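You operate a simulated robot arm through the tools that you are given. There is no shell and no other tool. Be economical: measure what you need, move in short steps, check, and stop when the job is done.

You are at the controls of a simulated two-armed robot. One attempt, no reset.

Task
Put the blue block from the small table on the middle rail table on the wall side. Open the left seasoning drawer, fetch the purple plug and stand it in the inside of the left seasoning drawer, then shut the drawer. Fetch the purple scoop from the island bench and set it on the middle shelf of the open rack. Pick up the green plug with one hand, pass it to the other hand and put it on the top of the well counter. Put the lidded cup marked "29" from the top of the lid table on top of the carton on the top of the sauce bench. Put the small square pot on the far table away in the well of the cold counter. Do these in any order. Set down upright: blue block, purple plug, green plug.

The check looks at the end state, three seconds after you hand in, the way a careful person would. Anything else that was tipped, shoved, dropped, spilled or broken makes it a failure. Lids that push on must go on centred and level and be pressed home; caps that screw on are set level and turned clockwise until they are tight.

Robot
Two 6-joint arms with two-finger parallel grippers on one trunk, on a base that drives. Base frame: it is fixed to the floor where the robot stands at the start and does not move with it; the origin is under the middle of the robot, x ahead of it, y to its left, z up; the surface under the hand at the start is at about z = 800. Lengths are in mm, angles in rad, forces in N, time in s.
The left shoulder is at the start at [60, 187, 1097], the right one opposite. With the tool pointing down near the work surface each hand reaches from about 260 to 620 mm from the robot's upright axis, wherever it stands, measured 20 degrees to its own side. Places, roughly: blue block (6x3x4 cm) [500, -200, 800]; carton [2500, -9000, 1000]; green plug (7x7x14 cm) [-2800, -4700, 600]; inside of the left seasoning drawer [-4400, -3900, 700]; left seasoning drawer [-4300, -3900, 700]; lidded cup [5000, -8750, 1000]; middle rail table on the wall side [2800, -2300, 700]; middle shelf of the open rack [-4700, -6800, 900]; purple plug (7x7x14 cm) [0, -3400, 700]; purple scoop (18x6x4 cm) [-2800, -3300, 900]; small square pot (7x7x5 cm) [3300, 2200, 800]; top of the well counter (19x122 cm) [-1560, -3780, 880]; well of the cold counter [-2600, -7000, 800]. Payload 1.57 kg a hand.
The tool frame of a hand sits at the grasp point between the pads (the TCP): z along the fingers, y along the line on which they close. The tips reach 30 mm beyond it. Largest opening 110 mm; finger width 24, thickness 12; the body of the gripper, 48 by 112 mm, starts 78 mm behind the TCP.
Orientation is told as [roll, pitch, yaw] about the base's x, y, z axes, in that order, counted from this pose: with the fingers straight down and closing along the base's y, the tool's x points along the base's -x, its y along +y and its z along -z.

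Tools
- The arms move only by the tool step_arm. It takes "left_deltas", "right_deltas" or both (then of equal length, played together; a hand with none holds still); each is a list of rows, each a list of 7 numbers: the opening in per cent of the stroke, from 0 (shut) to 100 (fully open), then the shift along the tool's x, y, z in units of 300 mm (1.0 is 300 mm), then the turn, a rotation vector about the tool's x, y, z in units of 45 degrees (1.0 is 45 degrees). In form: [[gripper, tx, ty, tz, wx, wy, wz], ...]. A call has 1 to 12 rows; each row is the pose to reach, as a shift and turn from the pose commanded when the call began, along the tool's axes at that moment. A call with a number of a shift or a turn outside -1 to 1 is refused whole. A row lasts 0.2 s, in which the tool goes at most 50 mm and 0.15 rad; a call with a longer step from one row to the next is refused whole, and so is a gripper value outside its range. Where a pose cannot be reached the arm comes as near as it can. A force on the tool above 40 N (or 10 N above the force at the start of the call, whichever is more), or a blocked arm, ends the call early, and 0.2 s more pass. The fingers move at their own pace (about 153 mm/s each) and stop on an object; they squeeze with about 31 N. The grip force told is the motor's: it shows also when the fingers shut on nothing. Time passes only in rows, and 0.2 s behind the last, so rows that repeat a pose let the fingers close. The reply holds the time, the measured pose of the TCP, the force on the tool along the base axes, the opening and the grip force, in the units named above and with some noise, with the torque about the TCP (base axes, N m) and any sound that the robot's microphone picked up.
- Cameras (640 x 400 px; columns grow to the right, rows downward): "scene" is now at [14.2, -7.2, 1619]; the picture's right is [-0.16, -0.99, 0.00], its down [-0.83, 0.14, -0.54] and it looks along [0.53, -0.09, -0.84] (base axes); focal length 249 px, centre (320, 200). "left" rides on the left gripper at [70, -16, -141] in its tool frame; the picture's right is [0.23, 0.97, 0.00], its down [-0.86, 0.20, -0.48] and it looks along [-0.47, 0.11, 0.88] (tool axes); focal length 222 px, centre (320, 200). "right" rides on the right gripper at [70, 16, -141] in its tool frame; the picture's right is [-0.23, 0.97, 0.00], its down [-0.86, -0.20, -0.48] and it looks along [-0.47, -0.11, 0.88] (tool axes); focal length 222 px, centre (320, 200). There is no depth. A picture from a camera that has moved, and an enlarged one, comes with that camera's place and axes in the base frame and with its lens. The place of the scene camera against the robot may be out by one fixed shift of up to 12 mm in any direction.
- capture(camera): a new picture of that camera. The clock stands still meanwhile.
- slide_trunk(by): slides the trunk up (or, below 0, down) by that many mm; the arms and the scene camera ride with it, the base frame stays. It gives what a move gives, with no picture.
- steer(legs): drives the robot by 1 to 6 legs, each [ahead, left, turn to the left] in mm, mm and rad, along the robot's own axes; the way and the turn of a leg run together, so that a leg with both is an arc; at most 1500 mm and 3.142 rad a leg. The arms and the cameras ride along, it lands a little off, and it stops where it bumps. It gives what a move gives.
- pan_tilt(pan, tilt): turns the head with the scene camera to pan (to the left, within 1.501 rad either way) and tilt (down, from -0.506 to 1.204), counted from straight ahead of the robot. It gives what a move gives.
- inspect(camera, box): a new picture of the part [left, top, right, bottom] of that camera's present view, enlarged. The clock stands still meanwhile.
- close_job(): hands the job in; it is judged then, once.

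Go step by step. Nothing tells you exact positions but the pictures and the camera data: compare them with the known pose of the tool, close in by small moves and look again before you grip or let go. The budget is 217 turns and 208 pictures, counting those below and the enlarged ones. Unless the task says otherwise, let go and move clear before handing in.

The tools are called after "Call:" as a command line: name --argument value ..., lists and objects as JSON in quotes. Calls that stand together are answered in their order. step_arm: Moves the arms, as the interface text tells. Its arguments: {"type":"object","properties":{"left_deltas":{"type":"array","items":{"type":"array","items":{"type":"number"}}},"right_deltas":{"type":"array","items":{"type":"array","items":{"type":"number"}}}},"required":[]} The other tools are called the same way: slide_trunk (by) slides the trunk up or down; steer (legs) drives the base; pan_tilt (pan, tilt) turns the head that bears the scene camera; capture (camera) takes a picture; inspect (camera, box) takes an enlarged picture of a part of a camera's view; close_job () hands the job in.

At the start:

```text
time: 0.0
left_position: [407.0, 1.1, 1093.7]
left_tool_rot: [-0.001, -0.001, 0.0]
left_ft_force: [-1.1, 0.1, -0.5]
left_moment: [0.0, 0.01, 0.01]
left_opening: 110.1
left_grip_force: 0.1
right_position: [324.0, -339.3, 1064.3]
right_tool_rot: [0.001, 0.0, 0.001]
right_ft_force: [-0.4, 0.4, -0.4]
right_moment: [0.01, -0.01, 0.0]
right_opening: 109.7
right_grip_force: 0.0
trunk travel left (down, up): [-725.0, 265.0]
robot x, y, heading: [-2.5, -0.4, 0.002]
head pan, tilt: [-0.161, 1.0]
```

scene: 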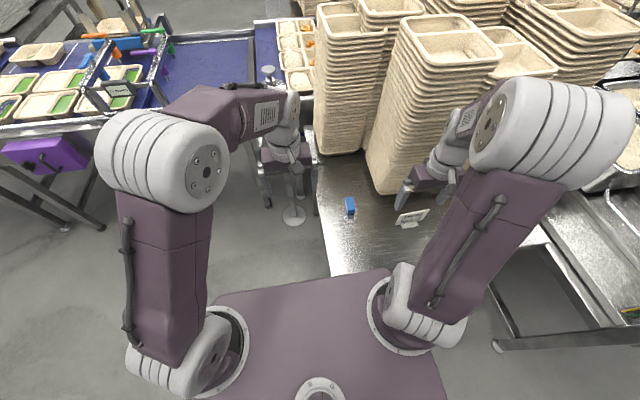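
right: 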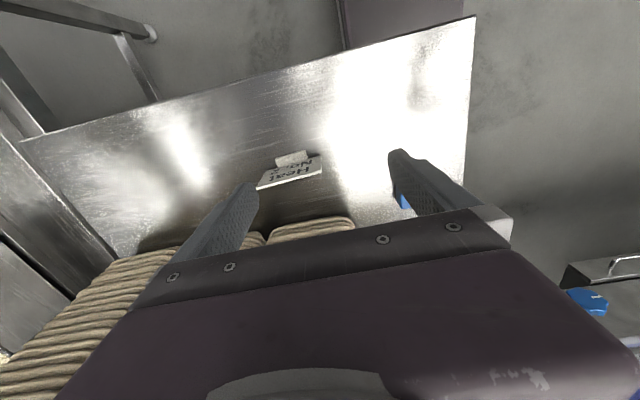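
left: 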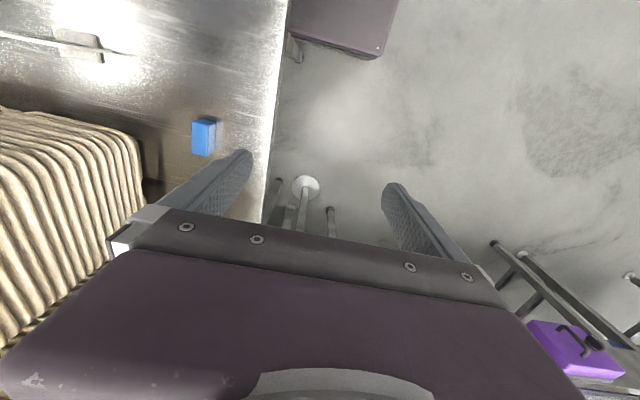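

The blue block lies on the small table near [475, -200]. I'll look closer before picking it up with the right hand.

Call:
inspect --camera "scene" --box '[290, 160, 450, 260]'

Call:
inspect --camera "left" --box '[120, 60, 280, 180]'

```text
4.00 times, centred on (370, 210) of scene
camera zoom: at [14.2, -7.2, 1619.0], right [-0.16, -0.99, 0.0], down [-0.83, 0.14, -0.54], along [0.53, -0.09, -0.84], focal length 998 px, centre (120, 160)
```

zoom: 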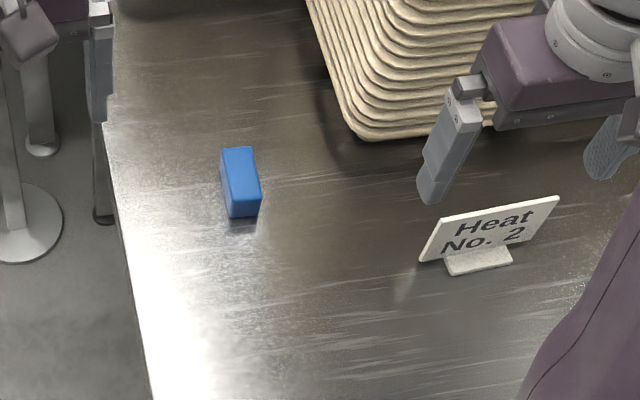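

```text
3.33 times, centred on (200, 120) of left
camera zoom: at [336.8, -15.0, 1233.9], right [-0.23, 0.97, 0.0], down [0.85, 0.2, 0.48], along [0.47, 0.11, -0.88], focal length 740 px, centre (720, 467)
```

zoom: 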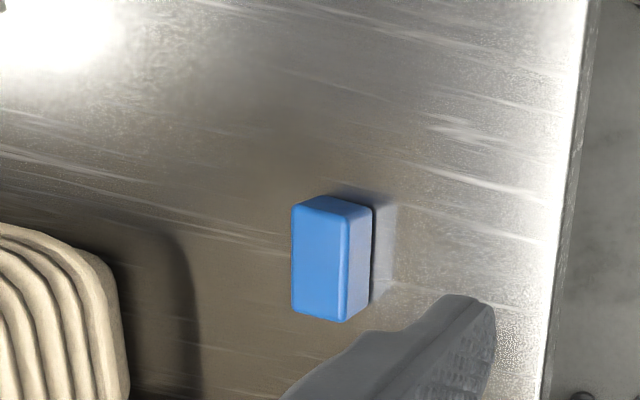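

Both cameras agree: block top centre is about [476, -199.5, 840], yaw about -0.095. I'll hover the right hand above it.

Call:
step_arm --right_deltas '[[60, -0.084, 0.078, 0.091, 0, 0, 0.02], [60, -0.169, 0.155, 0.182, 0, 0, 0.04], [60, -0.253, 0.233, 0.273, 0, 0, 0.06], [60, -0.338, 0.31, 0.364, 0, 0, 0.08], [60, -0.422, 0.388, 0.455, 0, 0, 0.1], [60, -0.507, 0.465, 0.547, 0, 0, 0.121]]'

Call:
capture --camera "right"

Call:
capture --camera "scene"

```text
time: 1.4
left_position: [407.2, 2.0, 1093.4]
left_tool_rot: [-0.002, 0.001, 0.001]
left_ft_force: [0.6, 0.7, 0.4]
left_moment: [0.0, 0.02, -0.01]
left_opening: 109.9
left_grip_force: 0.1
right_position: [475.1, -199.0, 899.5]
right_tool_rot: [0.0, 0.002, -0.094]
right_ft_force: [0.1, -0.1, 1.0]
right_moment: [-0.03, -0.03, 0.02]
right_opening: 65.8
right_grip_force: 0.1
trunk travel left (down, up): [-725.0, 265.0]
robot x, y, heading: [3.1, -0.5, -0.002]
head pan, tilt: [-0.161, 1.0]
```

```text
202 pictures are left
camera right: at [406.9, -176.3, 1041.9], right [0.32, 0.95, 0.0], down [0.83, -0.28, 0.48], along [0.45, -0.15, -0.88], focal length 222 px, centre (320, 200)
```

right: 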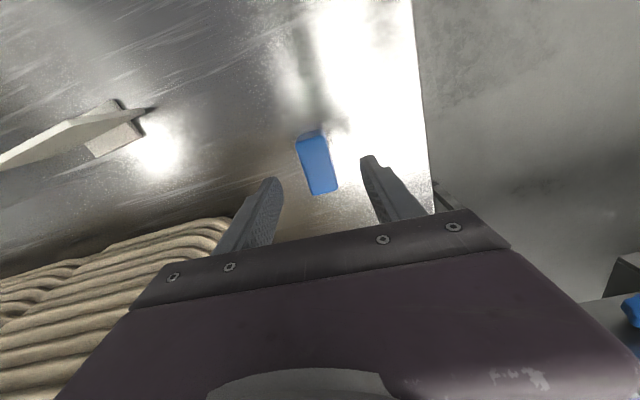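

```text
201 pictures are left
camera scene: at [15.8, -6.3, 1619.0], right [-0.16, -0.99, 0.0], down [-0.83, 0.13, -0.54], along [0.53, -0.09, -0.84], focal length 249 px, centre (320, 200)
```

scene: 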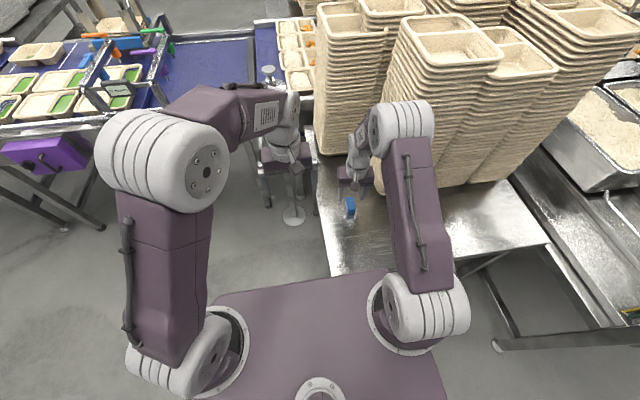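

The fingers straddle the block. I'll go down to z about 836 and grip.

Call:
step_arm --right_deltas '[[60, 0, 0, 0.1, 0, 0, 0], [60, 0, 0, 0.212, 0, 0, 0], [0, 0, 0, 0.212, 0, 0, 0], [0, 0, 0, 0.212, 0, 0, 0], [0, 0, 0, 0.212, 0, 0, 0]]'

Call:
capture --camera "right"

```text
time: 2.6
left_position: [406.0, 1.8, 1092.6]
left_tool_rot: [-0.002, -0.002, -0.001]
left_ft_force: [0.3, 0.7, 0.9]
left_moment: [-0.04, -0.01, 0.01]
left_opening: 109.8
left_grip_force: 0.1
right_position: [474.1, -199.2, 835.2]
right_tool_rot: [-0.001, 0.001, -0.094]
right_ft_force: [-0.4, 0.0, -0.1]
right_moment: [0.03, -0.02, -0.03]
right_opening: 28.8
right_grip_force: 31.1
trunk travel left (down, up): [-725.0, 265.0]
robot x, y, heading: [2.0, 5.5, -0.002]
head pan, tilt: [-0.161, 1.0]
```

```text
200 pictures are left
camera right: at [406.8, -176.6, 976.6], right [0.32, 0.95, 0.0], down [0.83, -0.28, 0.48], along [0.45, -0.15, -0.88], focal length 222 px, centre (320, 200)
```

right: 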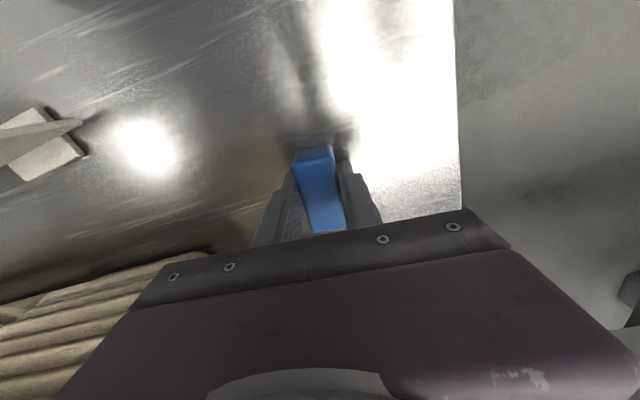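

Gripped at 29 mm. I'll lift and tuck in, then look around to plan the drive.

Call:
step_arm --right_deltas '[[0, 0, 0, -0.15, 0, 0, 0], [0, 0, 0, -0.3, 0, 0, 0], [0, 0, 0, -0.45, 0, 0, 0], [0, 0, 0, -0.6, 0, 0, 0], [0, 0.15, 0, -0.65, 0, 0, 0], [0, 0.3, 0, -0.7, 0, 0, 0], [0, 0.45, 0, -0.75, 0, 0, 0]]' --left_deltas '[[100, 0.1, 0, 0, 0, 0, 0], [100, 0.2, 0, 0, 0, 0, 0], [100, 0.2, 0.1, 0, 0, 0, 0], [100, 0.2, 0.2, 0, 0, 0, 0], [100, 0.2, 0.3, 0, 0, 0, 0], [100, 0.2, 0.4, 0, 0, 0, 0], [100, 0.2, 0.5, 0, 0, 0, 0]]'

Call:
pan_tilt --pan 0.0 --tilt 0.3

Call:
capture --camera "scene"

Call:
pan_tilt --pan -1.4 --tilt 0.3

Call:
capture --camera "scene"

Call:
pan_tilt --pan 1.4 --tilt 0.3

Call:
capture --camera "scene"

```text
time: 4.2
left_position: [345.3, 152.4, 1094.3]
left_tool_rot: [0.0, -0.003, -0.001]
left_ft_force: [0.0, 1.1, 1.0]
left_moment: [0.01, 0.02, -0.01]
left_opening: 110.1
left_grip_force: 0.1
right_position: [336.8, -186.0, 1064.1]
right_tool_rot: [0.0, -0.003, -0.097]
right_ft_force: [-0.8, 0.0, -0.9]
right_moment: [-0.04, -0.02, -0.01]
right_opening: 28.9
right_grip_force: 30.8
trunk travel left (down, up): [-725.0, 265.0]
robot x, y, heading: [0.3, 0.9, 0.002]
head pan, tilt: [-0.161, 1.0]
```

```text
time: 5.3
left_position: [347.5, 151.0, 1094.1]
left_tool_rot: [0.0, -0.001, 0.0]
left_ft_force: [0.8, -0.6, -0.6]
left_moment: [-0.02, -0.02, 0.0]
left_opening: 110.0
left_grip_force: 0.1
right_position: [341.1, -187.5, 1063.9]
right_tool_rot: [0.001, -0.001, -0.094]
right_ft_force: [-0.4, 0.6, -0.1]
right_moment: [0.0, -0.02, 0.03]
right_opening: 28.6
right_grip_force: 30.7
trunk travel left (down, up): [-725.0, 265.0]
robot x, y, heading: [0.9, -1.9, 0.0]
head pan, tilt: [0.0, 0.3]
```

```text
199 pictures are left
camera scene: at [38.5, 4.2, 1678.4], right [0.0, -1.0, 0.0], down [-0.3, 0.0, -0.96], along [0.96, 0.0, -0.3], focal length 249 px, centre (320, 200)
```

scene: 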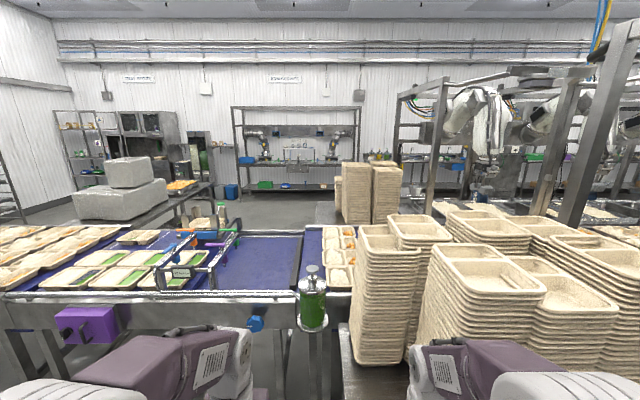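

```text
time: 6.8
left_position: [347.1, 150.4, 1095.5]
left_tool_rot: [0.0, -0.003, -0.001]
left_ft_force: [-0.2, -0.1, 0.4]
left_moment: [0.01, -0.02, -0.04]
left_opening: 109.9
left_grip_force: 0.1
right_position: [341.1, -187.2, 1063.9]
right_tool_rot: [-0.001, 0.001, -0.096]
right_ft_force: [-0.3, -0.3, -0.8]
right_moment: [-0.02, -0.01, 0.01]
right_opening: 29.0
right_grip_force: 30.6
trunk travel left (down, up): [-725.0, 265.0]
robot x, y, heading: [2.1, -1.3, -0.001]
head pan, tilt: [-1.4, 0.3]
```

```text
198 pictures are left
camera scene: at [-38.4, -87.9, 1678.5], right [-0.99, -0.17, 0.0], down [-0.05, 0.29, -0.96], along [0.16, -0.94, -0.3], focal length 249 px, centre (320, 200)
```

scene: 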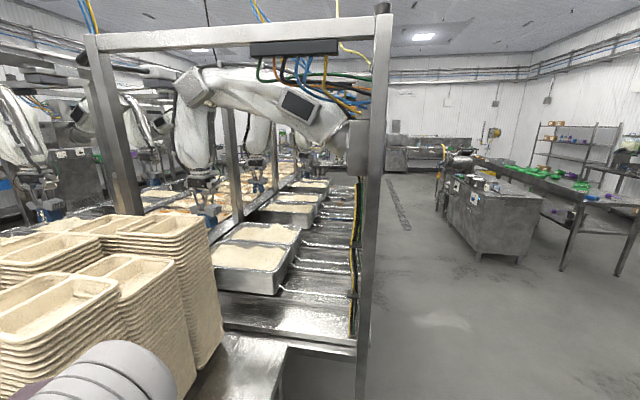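

```text
time: 9.3
left_position: [347.9, 150.6, 1094.3]
left_tool_rot: [0.0, -0.002, -0.001]
left_ft_force: [0.0, 0.1, 0.5]
left_moment: [-0.02, 0.02, 0.0]
left_opening: 110.0
left_grip_force: 0.1
right_position: [340.6, -186.6, 1064.5]
right_tool_rot: [-0.001, 0.001, -0.094]
right_ft_force: [0.0, 0.6, -0.3]
right_moment: [-0.04, -0.01, 0.02]
right_opening: 29.0
right_grip_force: 31.2
trunk travel left (down, up): [-725.0, 265.0]
robot x, y, heading: [1.5, 2.4, 0.0]
head pan, tilt: [1.4, 0.3]
```

```text
197 pictures are left
camera scene: at [-38.5, 96.1, 1678.5], right [0.99, -0.17, 0.0], down [-0.05, -0.29, -0.96], along [0.16, 0.94, -0.3], focal length 249 px, centre (320, 200)
```

scene: 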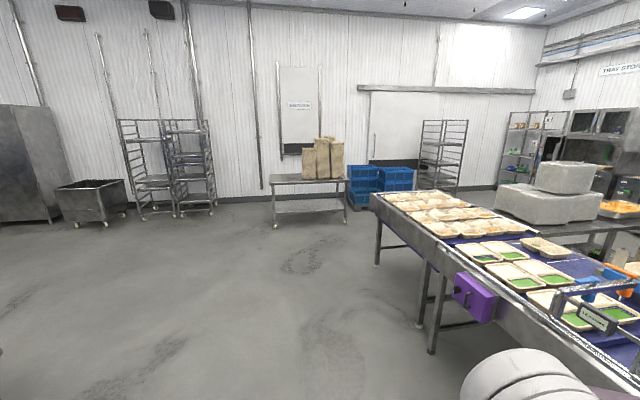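

The line's left end is at about y = 2800, and the wall side is reached round it. I'll slide left along the open floor and look ahead.

Call:
steer --legs '[[0, 1500, 0], [0, 1500, 0], [0, 550, 0]]'

Call:
pan_tilt --pan 0 --tilt 0.4

Call:
capture --camera "scene"

Call:
pan_tilt --pan -0.8 --tilt 0.4

Call:
capture --camera "scene"

```text
time: 26.7
left_position: [382.1, 3737.5, 1093.8]
left_tool_rot: [0.001, -0.002, -0.021]
left_ft_force: [0.7, 0.7, -0.1]
left_moment: [0.04, 0.01, -0.01]
left_opening: 110.0
left_grip_force: 0.0
right_position: [368.6, 3401.9, 1061.9]
right_tool_rot: [0.002, 0.0, -0.114]
right_ft_force: [0.8, 0.2, -0.7]
right_moment: [0.0, -0.01, -0.02]
right_opening: 29.1
right_grip_force: 30.7
trunk travel left (down, up): [-725.0, 265.0]
robot x, y, heading: [33.1, 3596.4, -0.022]
head pan, tilt: [1.4, 0.3]
```

```text
time: 28.2
left_position: [381.1, 3738.8, 1094.4]
left_tool_rot: [0.0, -0.002, -0.022]
left_ft_force: [-0.8, -0.6, 0.1]
left_moment: [-0.03, 0.0, 0.0]
left_opening: 110.1
left_grip_force: 0.1
right_position: [368.2, 3402.9, 1064.4]
right_tool_rot: [-0.001, -0.002, -0.115]
right_ft_force: [0.0, 0.0, 0.0]
right_moment: [-0.01, -0.01, 0.01]
right_opening: 29.0
right_grip_force: 31.5
trunk travel left (down, up): [-725.0, 265.0]
robot x, y, heading: [32.7, 3594.8, -0.025]
head pan, tilt: [0.0, 0.4]
```

```text
196 pictures are left
camera scene: at [69.7, 3598.8, 1669.3], right [-0.02, -1.0, 0.0], down [-0.39, 0.01, -0.92], along [0.92, -0.02, -0.39], focal length 249 px, centre (320, 200)
```

scene: 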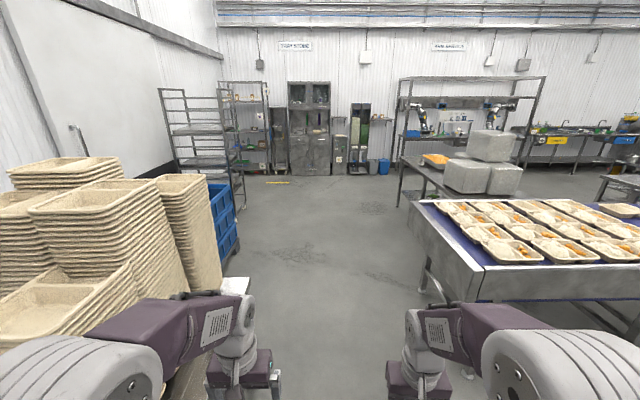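

```text
time: 29.4
left_position: [382.1, 3739.0, 1094.1]
left_tool_rot: [0.0, -0.003, -0.021]
left_ft_force: [0.6, 0.4, 0.8]
left_moment: [-0.03, 0.04, 0.01]
left_opening: 110.0
left_grip_force: 0.1
right_position: [369.4, 3401.7, 1063.6]
right_tool_rot: [0.0, 0.001, -0.116]
right_ft_force: [0.8, -0.1, -0.8]
right_moment: [0.01, 0.0, -0.04]
right_opening: 29.0
right_grip_force: 30.8
trunk travel left (down, up): [-725.0, 265.0]
robot x, y, heading: [33.1, 3594.7, -0.021]
head pan, tilt: [-0.799, 0.4]
```

```text
195 pictures are left
camera scene: at [40.4, 3533.1, 1669.2], right [-0.73, -0.68, 0.0], down [-0.27, 0.28, -0.92], along [0.63, -0.67, -0.39], focal length 249 px, centre (320, 200)
```

scene: 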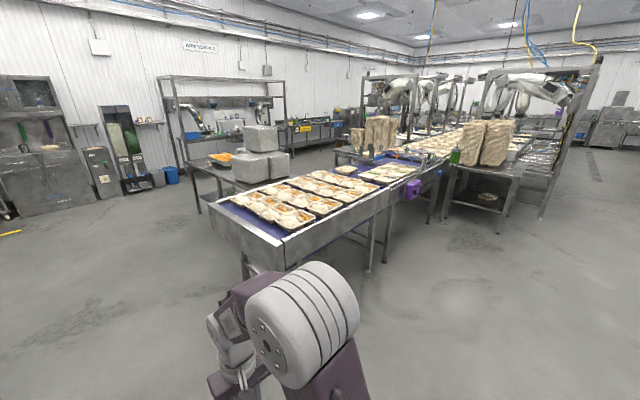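

The way past the belt's end is clear, and the far table begins beyond it. I'll drive round to its north side to see the pot.

Call:
steer --legs '[[0, -130, 0.022], [1500, 0, 0], [1500, 0, 0]]'

Call:
pan_tilt --pan -1.3 --tilt 0.6

Call:
capture --camera "scene"

```text
time: 44.6
left_position: [3345.5, 3576.6, 1094.0]
left_tool_rot: [0.0, 0.0, -0.017]
left_ft_force: [-1.7, 0.2, 0.0]
left_moment: [0.01, 0.03, -0.01]
left_opening: 110.1
left_grip_force: 0.0
right_position: [3333.4, 3238.8, 1063.7]
right_tool_rot: [0.0, -0.001, -0.112]
right_ft_force: [-0.6, 0.5, -1.2]
right_moment: [0.03, -0.03, -0.02]
right_opening: 29.2
right_grip_force: 30.8
trunk travel left (down, up): [-725.0, 265.0]
robot x, y, heading: [2999.0, 3430.9, -0.01]
head pan, tilt: [-0.799, 0.4]
```

```text
time: 45.5
left_position: [3346.9, 3577.4, 1094.2]
left_tool_rot: [0.0, -0.002, -0.017]
left_ft_force: [-1.0, 0.0, -0.4]
left_moment: [-0.02, -0.03, 0.01]
left_opening: 109.9
left_grip_force: 0.1
right_position: [3334.0, 3237.6, 1064.2]
right_tool_rot: [-0.001, -0.001, -0.113]
right_ft_force: [0.7, -0.6, -1.4]
right_moment: [0.0, 0.0, -0.01]
right_opening: 29.0
right_grip_force: 31.2
trunk travel left (down, up): [-725.0, 265.0]
robot x, y, heading: [2997.9, 3432.5, -0.016]
head pan, tilt: [-1.3, 0.6]
```

```text
194 pictures are left
camera scene: at [2964.7, 3351.2, 1651.1], right [-0.97, -0.25, 0.0], down [-0.14, 0.55, -0.83], along [0.21, -0.8, -0.56], focal length 249 px, centre (320, 200)
```

scene: 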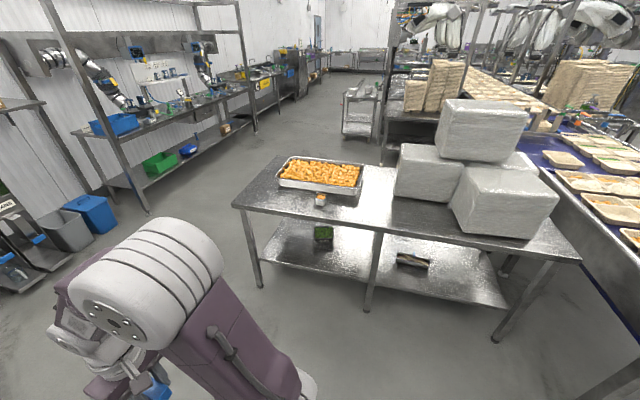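

Call:
inspect --camera "scene" --box '[240, 140, 400, 240]'

```text
4.00 times, centred on (320, 190) of scene
camera zoom: at [2964.7, 3351.2, 1651.1], right [-0.97, -0.25, 0.0], down [-0.14, 0.55, -0.83], along [0.21, -0.8, -0.56], focal length 998 px, centre (320, 240)
```

zoom: 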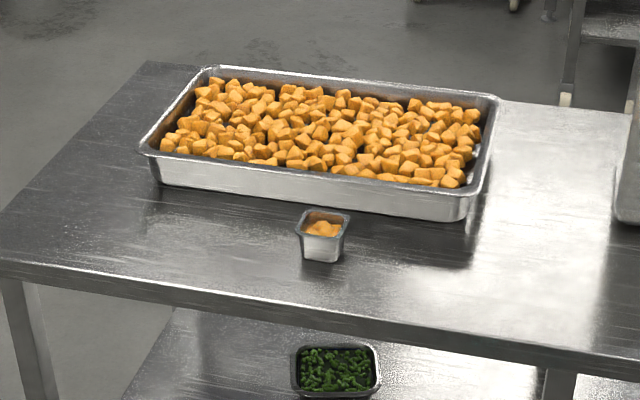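

The pot holds orange cubes, so I'll keep it level. It is at about [3268, 2172] and I'll drive up facing the table.

Call:
steer --legs '[[0, 0, -1.555], [770, 107, 0]]'

Call:
pan_tilt --pan 0.2 --tilt 0.95

Call:
capture --camera "scene"

Call:
capture --camera "left"

```text
time: 53.5
left_position: [3251.8, 2299.4, 1094.4]
left_tool_rot: [0.0, 0.0, -1.571]
left_ft_force: [0.8, 0.6, -0.1]
left_moment: [0.02, -0.02, 0.0]
left_opening: 110.0
left_grip_force: 0.2
right_position: [2913.4, 2306.7, 1063.2]
right_tool_rot: [0.0, 0.001, -1.667]
right_ft_force: [0.9, 0.3, 0.5]
right_moment: [0.02, 0.02, 0.0]
right_opening: 29.0
right_grip_force: 31.3
trunk travel left (down, up): [-725.0, 265.0]
robot x, y, heading: [3098.5, 2646.4, -1.574]
head pan, tilt: [-1.3, 0.6]
```

```text
time: 55.1
left_position: [3250.8, 2297.7, 1095.8]
left_tool_rot: [0.001, -0.003, -1.571]
left_ft_force: [-0.3, 0.1, 0.6]
left_moment: [0.01, -0.01, 0.0]
left_opening: 110.1
left_grip_force: 0.0
right_position: [2913.6, 2307.0, 1064.0]
right_tool_rot: [-0.001, 0.0, -1.668]
right_ft_force: [-0.7, 0.2, -0.1]
right_moment: [0.02, 0.01, -0.02]
right_opening: 29.1
right_grip_force: 30.7
trunk travel left (down, up): [-725.0, 265.0]
robot x, y, heading: [3100.2, 2643.3, -1.57]
head pan, tilt: [0.201, 0.949]
```

```text
192 pictures are left
camera scene: at [3120.6, 2639.1, 1622.6], right [-0.98, -0.2, 0.0], down [-0.16, 0.8, -0.58], along [0.12, -0.57, -0.81], focal length 249 px, centre (320, 200)
```

scene: 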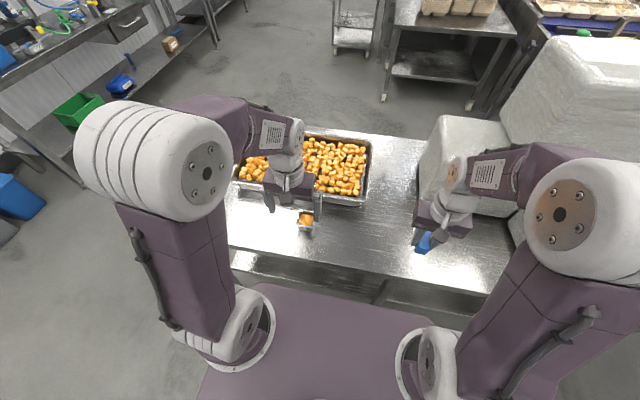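

```text
191 pictures are left
camera left: at [3235.6, 2368.8, 1234.9], right [0.97, 0.23, 0.0], down [0.2, -0.85, 0.48], along [0.11, -0.47, -0.88], focal length 222 px, centre (320, 200)
```

left: 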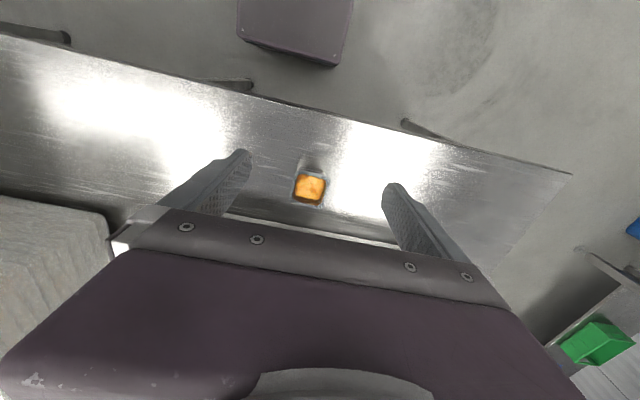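

Call:
inspect --camera "left" --box '[260, 140, 360, 220]'

Call:
inspect --camera "scene" --box '[255, 180, 355, 260]'

```text
5.00 times, centred on (310, 180) of left
camera zoom: at [3235.6, 2368.8, 1234.9], right [0.97, 0.23, 0.0], down [0.2, -0.85, 0.48], along [0.11, -0.47, -0.88], focal length 1111 px, centre (370, 300)
```

zoom: 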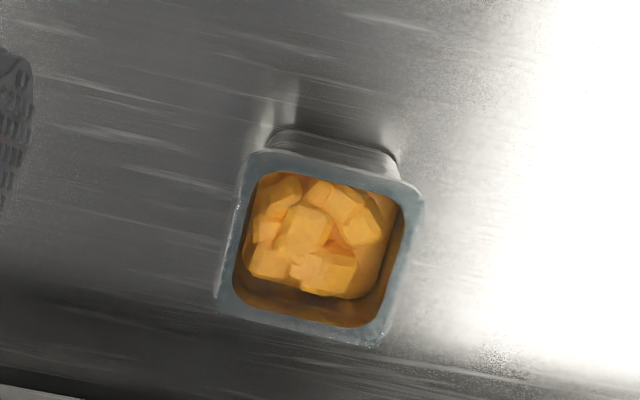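

```text
5.00 times, centred on (305, 220) of scene
camera zoom: at [3120.6, 2639.1, 1622.6], right [-0.98, -0.2, 0.0], down [-0.16, 0.8, -0.58], along [0.12, -0.57, -0.81], focal length 1247 px, centre (395, 100)
```

zoom: 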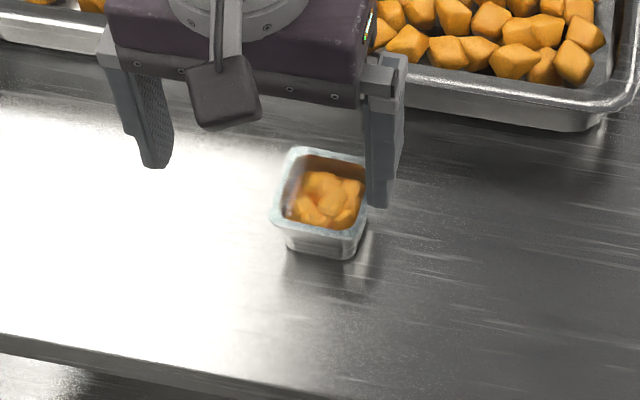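

The pot rim centre is about [3259, 2179, 850], square to the hand. I'll hover the left hand above it.

Call:
step_arm --left_deltas '[[100, -0.08, 0.006, 0.13, 0, 0, 0], [100, -0.16, 0.011, 0.26, 0, 0, 0], [100, -0.24, 0.017, 0.39, 0, 0, 0], [100, -0.32, 0.022, 0.52, 0, 0, 0], [100, -0.399, 0.028, 0.649, 0, 0, 0]]'

Call:
capture --camera "left"

```text
time: 56.4
left_position: [3258.7, 2179.7, 898.3]
left_tool_rot: [-0.001, -0.003, -1.574]
left_ft_force: [0.3, -0.4, -0.7]
left_moment: [0.0, 0.0, -0.01]
left_opening: 109.9
left_grip_force: 0.1
right_position: [2915.0, 2304.4, 1063.8]
right_tool_rot: [-0.001, 0.002, -1.668]
right_ft_force: [0.2, -0.5, -0.3]
right_moment: [0.03, -0.02, -0.04]
right_opening: 29.0
right_grip_force: 31.0
trunk travel left (down, up): [-725.0, 265.0]
robot x, y, heading: [3096.9, 2646.2, -1.573]
head pan, tilt: [0.201, 0.949]
```

```text
188 pictures are left
camera left: at [3243.0, 2249.1, 1040.0], right [0.97, 0.23, 0.0], down [0.2, -0.85, 0.48], along [0.11, -0.47, -0.88], focal length 222 px, centre (320, 200)
```

left: 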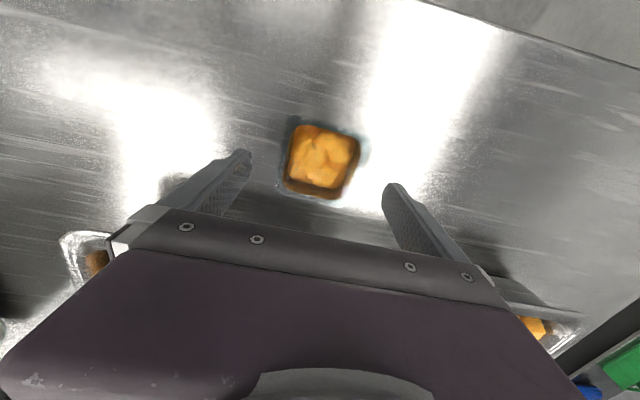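

Centred. Going down to rim height and gripping.

Call:
step_arm --left_deltas '[[100, 0.012, 0.003, 0.09, 0, 0, 0], [100, 0.013, 0.003, 0.177, 0, 0, 0], [0, 0.013, 0.003, 0.177, 0, 0, 0], [0, 0.013, 0.003, 0.177, 0, 0, 0], [0, 0.013, 0.003, 0.177, 0, 0, 0]]'

Call:
capture --camera "left"

```text
time: 57.7
left_position: [3260.5, 2184.3, 849.1]
left_tool_rot: [0.0, -0.006, -1.572]
left_ft_force: [0.7, 7.1, 22.7]
left_moment: [0.42, 0.17, -0.02]
left_opening: 67.7
left_grip_force: 31.1
right_position: [2913.4, 2308.6, 1065.1]
right_tool_rot: [0.0, -0.001, -1.667]
right_ft_force: [-0.2, -0.3, -1.1]
right_moment: [0.0, 0.02, 0.06]
right_opening: 29.0
right_grip_force: 31.0
trunk travel left (down, up): [-725.0, 265.0]
robot x, y, heading: [3099.9, 2647.2, -1.574]
head pan, tilt: [0.201, 0.949]
stopped in row 5 (left hand): the force on the tool passed its limit at 40 N (the readings are from after the stop); the commanded pose is now the measured one
```

```text
187 pictures are left
camera left: at [3244.3, 2255.7, 990.2], right [0.97, 0.23, 0.0], down [0.2, -0.85, 0.48], along [0.11, -0.47, -0.87], focal length 222 px, centre (320, 200)
```

left: 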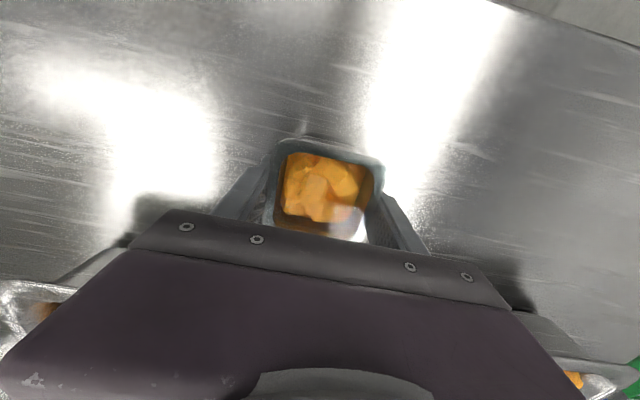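

The grip holds at 67.7 mm with some upward force, likely the pot pressing on the table. I'll lift a little and look.

Call:
step_arm --left_deltas '[[0, 0, 0, -0.03, 0, 0, 0], [0, 0, 0, -0.08, 0, 0, 0], [0, 0, 0, -0.15, 0, 0, 0], [0, 0, 0, -0.2, 0, 0, 0]]'

Call:
capture --camera "left"

Call:
inspect --camera "scene" --box '[240, 150, 360, 250]'

```text
time: 58.7
left_position: [3259.3, 2183.9, 907.9]
left_tool_rot: [-0.001, -0.006, -1.573]
left_ft_force: [-0.1, 0.4, -0.8]
left_moment: [-0.01, -0.01, 0.02]
left_opening: 67.6
left_grip_force: 31.4
right_position: [2913.3, 2305.7, 1063.8]
right_tool_rot: [-0.001, -0.002, -1.668]
right_ft_force: [-0.5, -0.8, -1.0]
right_moment: [0.02, 0.01, -0.02]
right_opening: 28.9
right_grip_force: 30.8
trunk travel left (down, up): [-725.0, 265.0]
robot x, y, heading: [3104.7, 2646.6, -1.571]
head pan, tilt: [0.201, 0.949]
```

```text
186 pictures are left
camera left: at [3244.3, 2253.5, 1047.6], right [0.97, 0.23, 0.0], down [0.2, -0.85, 0.48], along [0.11, -0.47, -0.88], focal length 222 px, centre (320, 200)
```

left: 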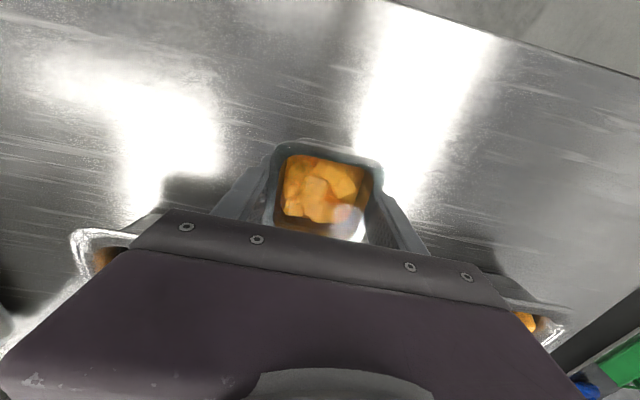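

```text
4.00 times, centred on (300, 200) of scene
camera zoom: at [3120.7, 2638.8, 1622.6], right [-0.98, -0.2, 0.0], down [-0.16, 0.8, -0.58], along [0.12, -0.57, -0.81], focal length 998 px, centre (400, 200)
```

zoom: 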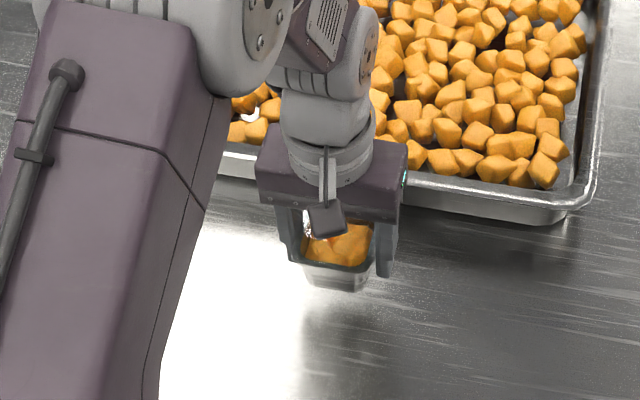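

The pot is held level. I'll raise and tuck it gently, then back away from the table.

Call:
step_arm --left_deltas '[[0, 0, 0, -0.08, 0, 0, 0], [0, 0, 0, -0.16, 0, 0, 0], [0, 0, 0, -0.24, 0, 0, 0], [0, 0, 0, -0.32, 0, 0, 0], [0, 0, 0, -0.4, 0, 0, 0], [0, 0.08, 0, -0.46, 0, 0, 0], [0, 0.16, 0, -0.48, 0, 0, 0], [0, 0.24, 0, -0.5, 0, 0, 0], [0, 0.32, 0, -0.5, 0, 0, 0], [0, 0.4, 0, -0.5, 0, 0, 0]]'

Call:
steer --legs '[[-500, 0, 0], [0, 0, 0.7]]'

Call:
pan_tilt --pan 0.0 --tilt 0.45

Call:
capture --camera "scene"

Call:
capture --camera "left"

```text
time: 60.9
left_position: [3261.9, 2305.3, 1055.7]
left_tool_rot: [0.001, -0.005, -1.573]
left_ft_force: [0.0, -0.4, -0.9]
left_moment: [-0.02, 0.02, -0.01]
left_opening: 67.8
left_grip_force: 31.2
right_position: [2912.7, 2307.4, 1063.4]
right_tool_rot: [0.0, 0.0, -1.667]
right_ft_force: [0.6, -0.5, -0.4]
right_moment: [-0.01, 0.01, -0.01]
right_opening: 29.1
right_grip_force: 31.3
trunk travel left (down, up): [-725.0, 265.0]
robot x, y, heading: [3099.1, 2644.5, -1.57]
head pan, tilt: [0.201, 0.949]
```

```text
time: 65.7
left_position: [3443.1, 2981.1, 1056.8]
left_tool_rot: [0.0, -0.005, -0.88]
left_ft_force: [0.5, 0.3, -0.9]
left_moment: [0.04, -0.03, 0.03]
left_opening: 67.3
left_grip_force: 30.8
right_position: [3175.0, 2762.7, 1063.1]
right_tool_rot: [0.001, 0.001, -0.977]
right_ft_force: [-0.9, 0.5, -1.4]
right_moment: [0.01, 0.02, 0.01]
right_opening: 29.2
right_grip_force: 30.5
trunk travel left (down, up): [-725.0, 265.0]
robot x, y, heading: [3099.8, 3142.2, -0.887]
head pan, tilt: [0.201, 0.949]
```

```text
time: 66.6
left_position: [3442.3, 2982.4, 1056.5]
left_tool_rot: [0.0, -0.005, -0.882]
left_ft_force: [-0.2, -0.2, -0.4]
left_moment: [-0.01, -0.02, 0.02]
left_opening: 67.7
left_grip_force: 30.8
right_position: [3175.3, 2761.8, 1064.9]
right_tool_rot: [-0.001, -0.002, -0.977]
right_ft_force: [-0.8, -0.4, -0.6]
right_moment: [-0.01, -0.01, 0.01]
right_opening: 29.0
right_grip_force: 30.7
trunk travel left (down, up): [-725.0, 265.0]
robot x, y, heading: [3103.2, 3144.4, -0.888]
head pan, tilt: [0.0, 0.45]
```

```text
184 pictures are left
camera scene: at [3128.1, 3123.2, 1664.5], right [-0.77, -0.64, 0.0], down [-0.28, 0.34, -0.9], along [0.57, -0.69, -0.44], focal length 249 px, centre (320, 200)
```

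scene: 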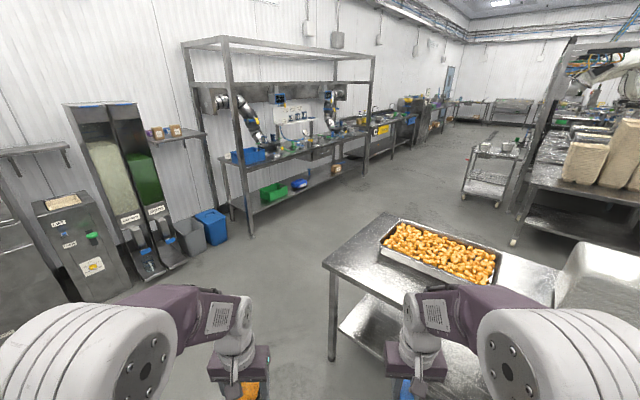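

```text
183 pictures are left
camera left: at [3386.3, 3026.4, 1196.8], right [0.61, 0.79, 0.0], down [0.7, -0.53, 0.48], along [0.38, -0.29, -0.88], focal length 222 px, centre (320, 200)
```

left: 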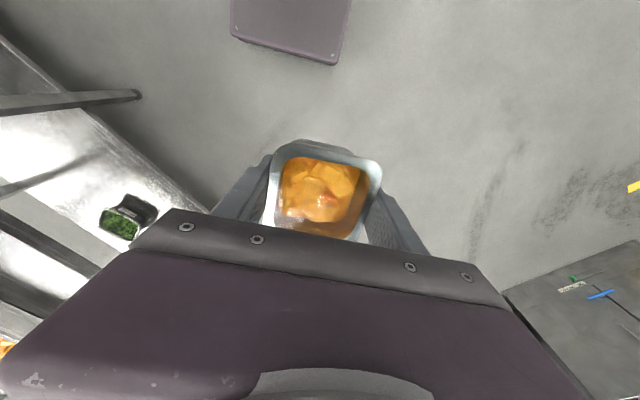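

The wall-side aisle is open, with a trolley standing near [3450, -1000]. I'll drive down x of about 4350 facing -y and look.

Call:
steer --legs '[[0, 0, -0.683], [0, 1250, 0], [1500, 0, 0], [1500, 0, 0]]'

Call:
pan_tilt --pan -0.4 --tilt 0.45

Call:
capture --camera "scene"

```text
time: 88.7
left_position: [4617.6, -175.2, 1056.1]
left_tool_rot: [-0.001, -0.005, -1.521]
left_ft_force: [-0.2, 0.0, -1.4]
left_moment: [-0.02, 0.01, -0.03]
left_opening: 67.6
left_grip_force: 31.3
right_position: [4269.9, -192.3, 1064.8]
right_tool_rot: [-0.001, -0.001, -1.616]
right_ft_force: [1.3, -0.5, 0.1]
right_moment: [0.0, 0.03, -0.01]
right_opening: 29.1
right_grip_force: 30.9
trunk travel left (down, up): [-725.0, 265.0]
robot x, y, heading: [4439.5, 158.8, -1.517]
head pan, tilt: [0.0, 0.45]
```

```text
time: 89.6
left_position: [4615.8, -174.0, 1056.6]
left_tool_rot: [-0.001, -0.002, -1.52]
left_ft_force: [0.3, -0.3, -1.7]
left_moment: [0.03, 0.02, 0.03]
left_opening: 67.8
left_grip_force: 30.8
right_position: [4269.7, -190.7, 1063.1]
right_tool_rot: [-0.001, 0.0, -1.615]
right_ft_force: [0.3, 0.5, -0.2]
right_moment: [0.01, 0.0, 0.02]
right_opening: 28.8
right_grip_force: 30.8
trunk travel left (down, up): [-725.0, 265.0]
robot x, y, heading: [4439.0, 158.3, -1.516]
head pan, tilt: [-0.4, 0.45]
```

```text
182 pictures are left
camera scene: at [4409.6, 135.4, 1664.6], right [-0.94, 0.34, 0.0], down [0.15, 0.41, -0.9], along [-0.31, -0.85, -0.44], focal length 249 px, centre (320, 200)
```

scene: 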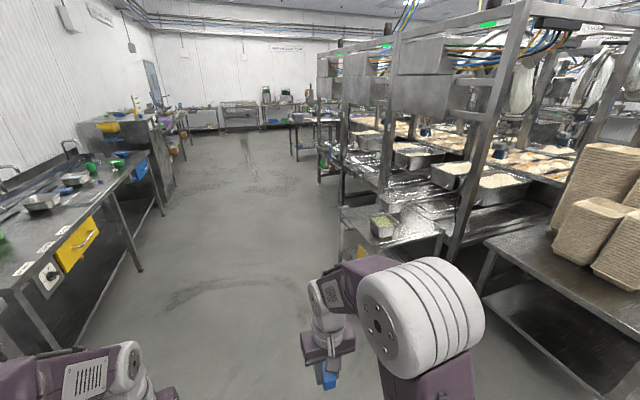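

Call:
inspect --camera "scene" --box '[270, 90, 510, 250]'

```text
2.50 times, centred on (390, 170) of scene
camera zoom: at [4409.6, 135.4, 1664.6], right [-0.94, 0.34, 0.0], down [0.15, 0.41, -0.9], along [-0.31, -0.85, -0.44], focal length 624 px, centre (145, 275)
```

zoom: 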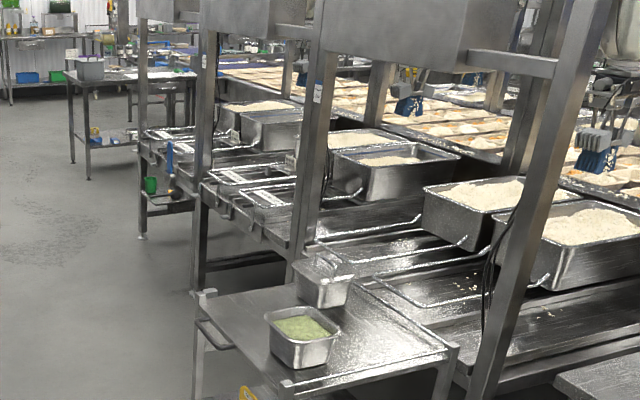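

I take the middle rail table to be the one with labelled lids in the second bay. I'll drive abreast of it and turn to face it.

Call:
steer --legs '[[0, 0, -0.055], [1250, 0, 0], [1250, 0, 0], [0, 0, -1.571]]'

Call:
pan_tilt --pan 0 --tilt 0.5

Call:
capture --camera "scene"

```text
time: 106.2
left_position: [4077.0, -2537.4, 1056.5]
left_tool_rot: [-0.001, -0.002, 3.133]
left_ft_force: [-1.2, 0.0, -1.3]
left_moment: [-0.02, 0.03, 0.01]
left_opening: 67.3
left_grip_force: 31.3
right_position: [4081.6, -2189.3, 1064.9]
right_tool_rot: [-0.001, -0.002, 3.037]
right_ft_force: [-0.5, 0.9, -0.7]
right_moment: [-0.01, -0.03, 0.02]
right_opening: 29.0
right_grip_force: 31.0
trunk travel left (down, up): [-725.0, 265.0]
robot x, y, heading: [4414.3, -2377.9, 3.136]
head pan, tilt: [-0.4, 0.45]
```

```text
time: 107.0
left_position: [4077.3, -2536.7, 1057.6]
left_tool_rot: [-0.001, -0.005, 3.133]
left_ft_force: [-0.3, 0.6, -1.3]
left_moment: [0.01, 0.03, 0.04]
left_opening: 67.2
left_grip_force: 30.9
right_position: [4081.1, -2189.9, 1063.7]
right_tool_rot: [-0.001, 0.0, 3.038]
right_ft_force: [-0.3, 0.1, -1.2]
right_moment: [0.01, 0.0, -0.01]
right_opening: 29.1
right_grip_force: 31.2
trunk travel left (down, up): [-725.0, 265.0]
robot x, y, heading: [4419.3, -2377.5, 3.138]
head pan, tilt: [0.0, 0.499]
```

```text
180 pictures are left
camera scene: at [4394.1, -2375.2, 1660.1], right [0.01, 1.0, 0.0], down [0.48, 0.0, -0.88], along [-0.88, 0.01, -0.48], focal length 249 px, centre (320, 200)
```

scene: 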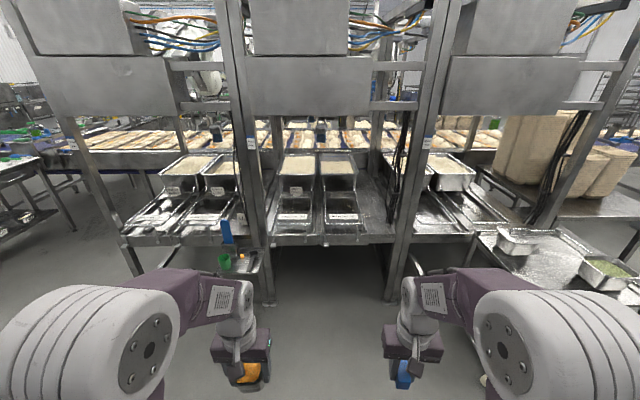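

Call:
inspect --camera "scene" --box '[220, 120, 420, 260]'

```text
2.86 times, centred on (320, 190) of scene
camera zoom: at [4394.1, -2375.2, 1660.1], right [0.01, 1.0, 0.0], down [0.48, 0.0, -0.88], along [-0.88, 0.01, -0.48], focal length 713 px, centre (320, 229)
```

zoom: 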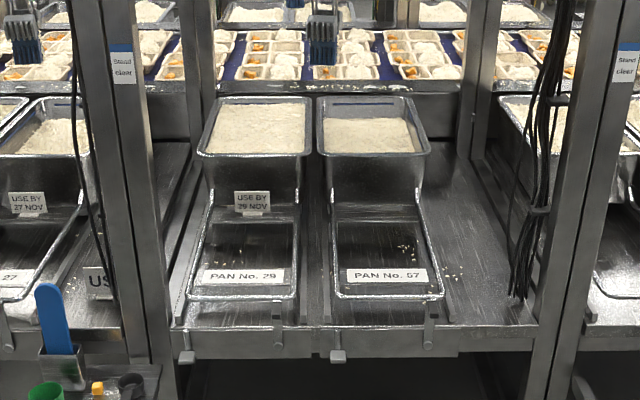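

The middle rail table top (z about 700) has a clear strip at its right, about [2990, -2000]. I'll drive in close and look again.

Call:
steer --legs '[[900, -225, 0.003]]'

Call:
pan_tilt --pan -0.25 --tilt 0.85

Call:
capture --camera "scene"

Call:
capture --camera "right"

```text
time: 111.9
left_position: [3164.8, -2307.6, 1056.9]
left_tool_rot: [0.001, -0.005, 3.131]
left_ft_force: [0.2, 0.2, -2.6]
left_moment: [0.01, 0.01, -0.01]
left_opening: 67.4
left_grip_force: 30.9
right_position: [3168.0, -1961.9, 1064.1]
right_tool_rot: [0.0, 0.0, 3.037]
right_ft_force: [-0.3, 0.8, -0.7]
right_moment: [-0.01, -0.04, -0.01]
right_opening: 29.2
right_grip_force: 30.8
trunk travel left (down, up): [-725.0, 265.0]
robot x, y, heading: [3507.1, -2151.9, 3.134]
head pan, tilt: [0.0, 0.499]
```

```text
time: 112.8
left_position: [3162.9, -2307.3, 1056.7]
left_tool_rot: [0.0, -0.005, 3.131]
left_ft_force: [-0.3, 0.5, -1.3]
left_moment: [0.03, -0.01, -0.01]
left_opening: 67.5
left_grip_force: 30.8
right_position: [3168.1, -1960.7, 1064.2]
right_tool_rot: [0.0, 0.003, 3.037]
right_ft_force: [-0.2, -0.2, -0.6]
right_moment: [-0.01, 0.01, -0.03]
right_opening: 29.3
right_grip_force: 31.0
trunk travel left (down, up): [-725.0, 265.0]
robot x, y, heading: [3508.8, -2152.1, 3.128]
head pan, tilt: [-0.25, 0.85]
```

```text
178 pictures are left
camera scene: at [3495.8, -2127.3, 1630.2], right [0.26, 0.97, 0.0], down [0.73, -0.19, -0.66], along [-0.64, 0.17, -0.75], focal length 249 px, centre (320, 200)
```

scene: 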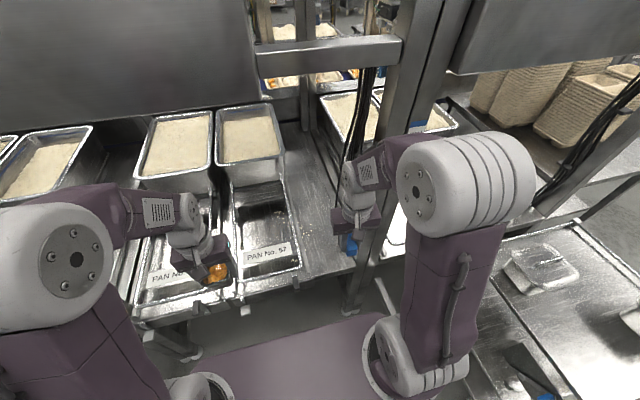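

```text
177 pictures are left
camera right: at [3235.1, -1983.8, 1205.3], right [-0.33, -0.94, 0.0], down [-0.83, 0.29, 0.48], along [-0.45, 0.16, -0.88], focal length 222 px, centre (320, 200)
```

right: 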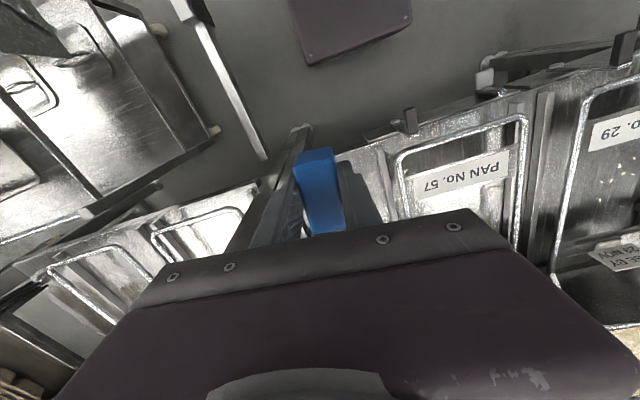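

The free strip runs y -2090 to -1930 at the table front. I'll shift 55 mm left, away from the post and cables, lower the trunk, and move the hand over the strip.

Call:
steer --legs '[[0, 60, 0.01]]'

Call:
slide_trunk --by -60

Call:
capture --camera "right"

```text
time: 113.7
left_position: [3163.7, -2367.7, 1056.4]
left_tool_rot: [0.005, -0.002, 3.139]
left_ft_force: [-0.2, 0.5, -0.7]
left_moment: [-0.02, -0.01, 0.02]
left_opening: 67.3
left_grip_force: 31.3
right_position: [3165.3, -2021.7, 1063.6]
right_tool_rot: [0.003, 0.001, 3.046]
right_ft_force: [-0.1, -1.0, -0.2]
right_moment: [-0.01, 0.02, 0.03]
right_opening: 28.8
right_grip_force: 30.8
trunk travel left (down, up): [-725.0, 265.0]
robot x, y, heading: [3508.8, -2212.8, 3.141]
head pan, tilt: [-0.25, 0.85]
```

```text
time: 114.7
left_position: [3164.6, -2369.1, 996.6]
left_tool_rot: [-0.001, -0.003, 3.139]
left_ft_force: [0.2, -0.1, -1.6]
left_moment: [-0.01, -0.02, -0.01]
left_opening: 67.2
left_grip_force: 31.4
right_position: [3166.5, -2023.0, 1003.6]
right_tool_rot: [0.0, 0.003, 3.046]
right_ft_force: [0.0, 0.3, -0.4]
right_moment: [0.02, -0.02, 0.0]
right_opening: 28.9
right_grip_force: 30.9
trunk travel left (down, up): [-665.0, 325.0]
robot x, y, heading: [3505.1, -2212.9, 3.137]
head pan, tilt: [-0.25, 0.85]
```

```text
176 pictures are left
camera right: at [3233.5, -2045.1, 1145.2], right [-0.32, -0.95, 0.0], down [-0.83, 0.28, 0.48], along [-0.45, 0.15, -0.88], focal length 222 px, centre (320, 200)
```

right: 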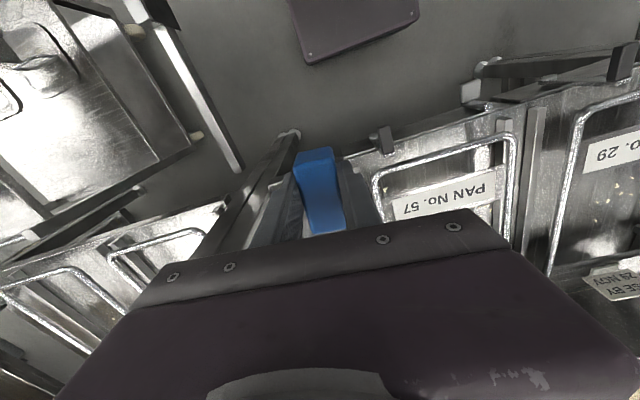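

Clear strip confirmed. Moving over [3005, -2018] and down to z = 760.

Call:
step_arm --right_deltas '[[0, -0.134, 0.009, 0, 0, 0, 0], [0, -0.268, 0.018, 0, 0, 0, 0], [0, -0.402, 0.026, 0.05, 0, 0, 0], [0, -0.536, 0.035, 0.1, 0, 0, 0], [0, -0.536, 0.035, 0.25, 0, 0, 0], [0, -0.536, 0.035, 0.4, 0, 0, 0], [0, -0.536, 0.035, 0.55, 0, 0, 0], [0, -0.536, 0.035, 0.7, 0, 0, 0], [0, -0.536, 0.035, 0.8, 0, 0, 0]]'

Call:
capture --camera "right"

Call:
capture --camera "scene"

```text
time: 116.7
left_position: [3165.0, -2370.7, 996.5]
left_tool_rot: [0.0, -0.005, 3.14]
left_ft_force: [-0.3, 0.0, -0.9]
left_moment: [-0.01, 0.0, -0.01]
left_opening: 67.2
left_grip_force: 31.3
right_position: [3005.8, -2017.8, 765.1]
right_tool_rot: [0.001, 0.001, 3.045]
right_ft_force: [0.3, -0.7, -0.9]
right_moment: [0.02, -0.03, -0.04]
right_opening: 28.8
right_grip_force: 31.1
trunk travel left (down, up): [-665.0, 325.0]
robot x, y, heading: [3504.4, -2209.5, 3.138]
head pan, tilt: [-0.25, 0.85]
```

```text
175 pictures are left
camera right: at [3073.3, -2039.8, 906.3], right [-0.32, -0.95, 0.0], down [-0.83, 0.28, 0.48], along [-0.45, 0.15, -0.88], focal length 222 px, centre (320, 200)
```

right: 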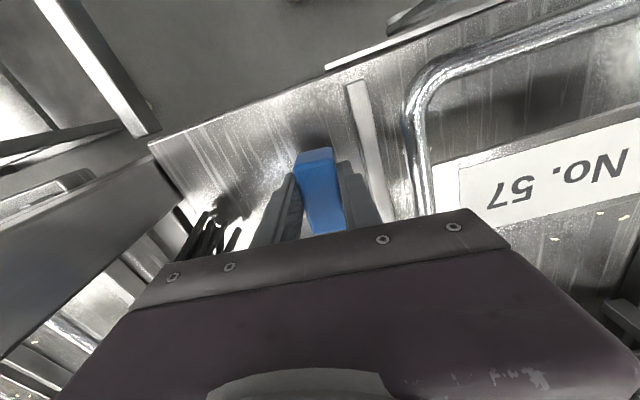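

```text
174 pictures are left
camera scene: at [3494.6, -2187.2, 1570.2], right [0.25, 0.97, 0.0], down [0.73, -0.19, -0.66], along [-0.64, 0.16, -0.75], focal length 249 px, centre (320, 200)
```

scene: 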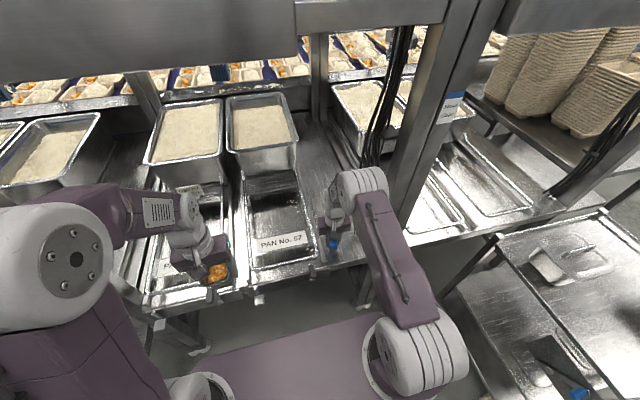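

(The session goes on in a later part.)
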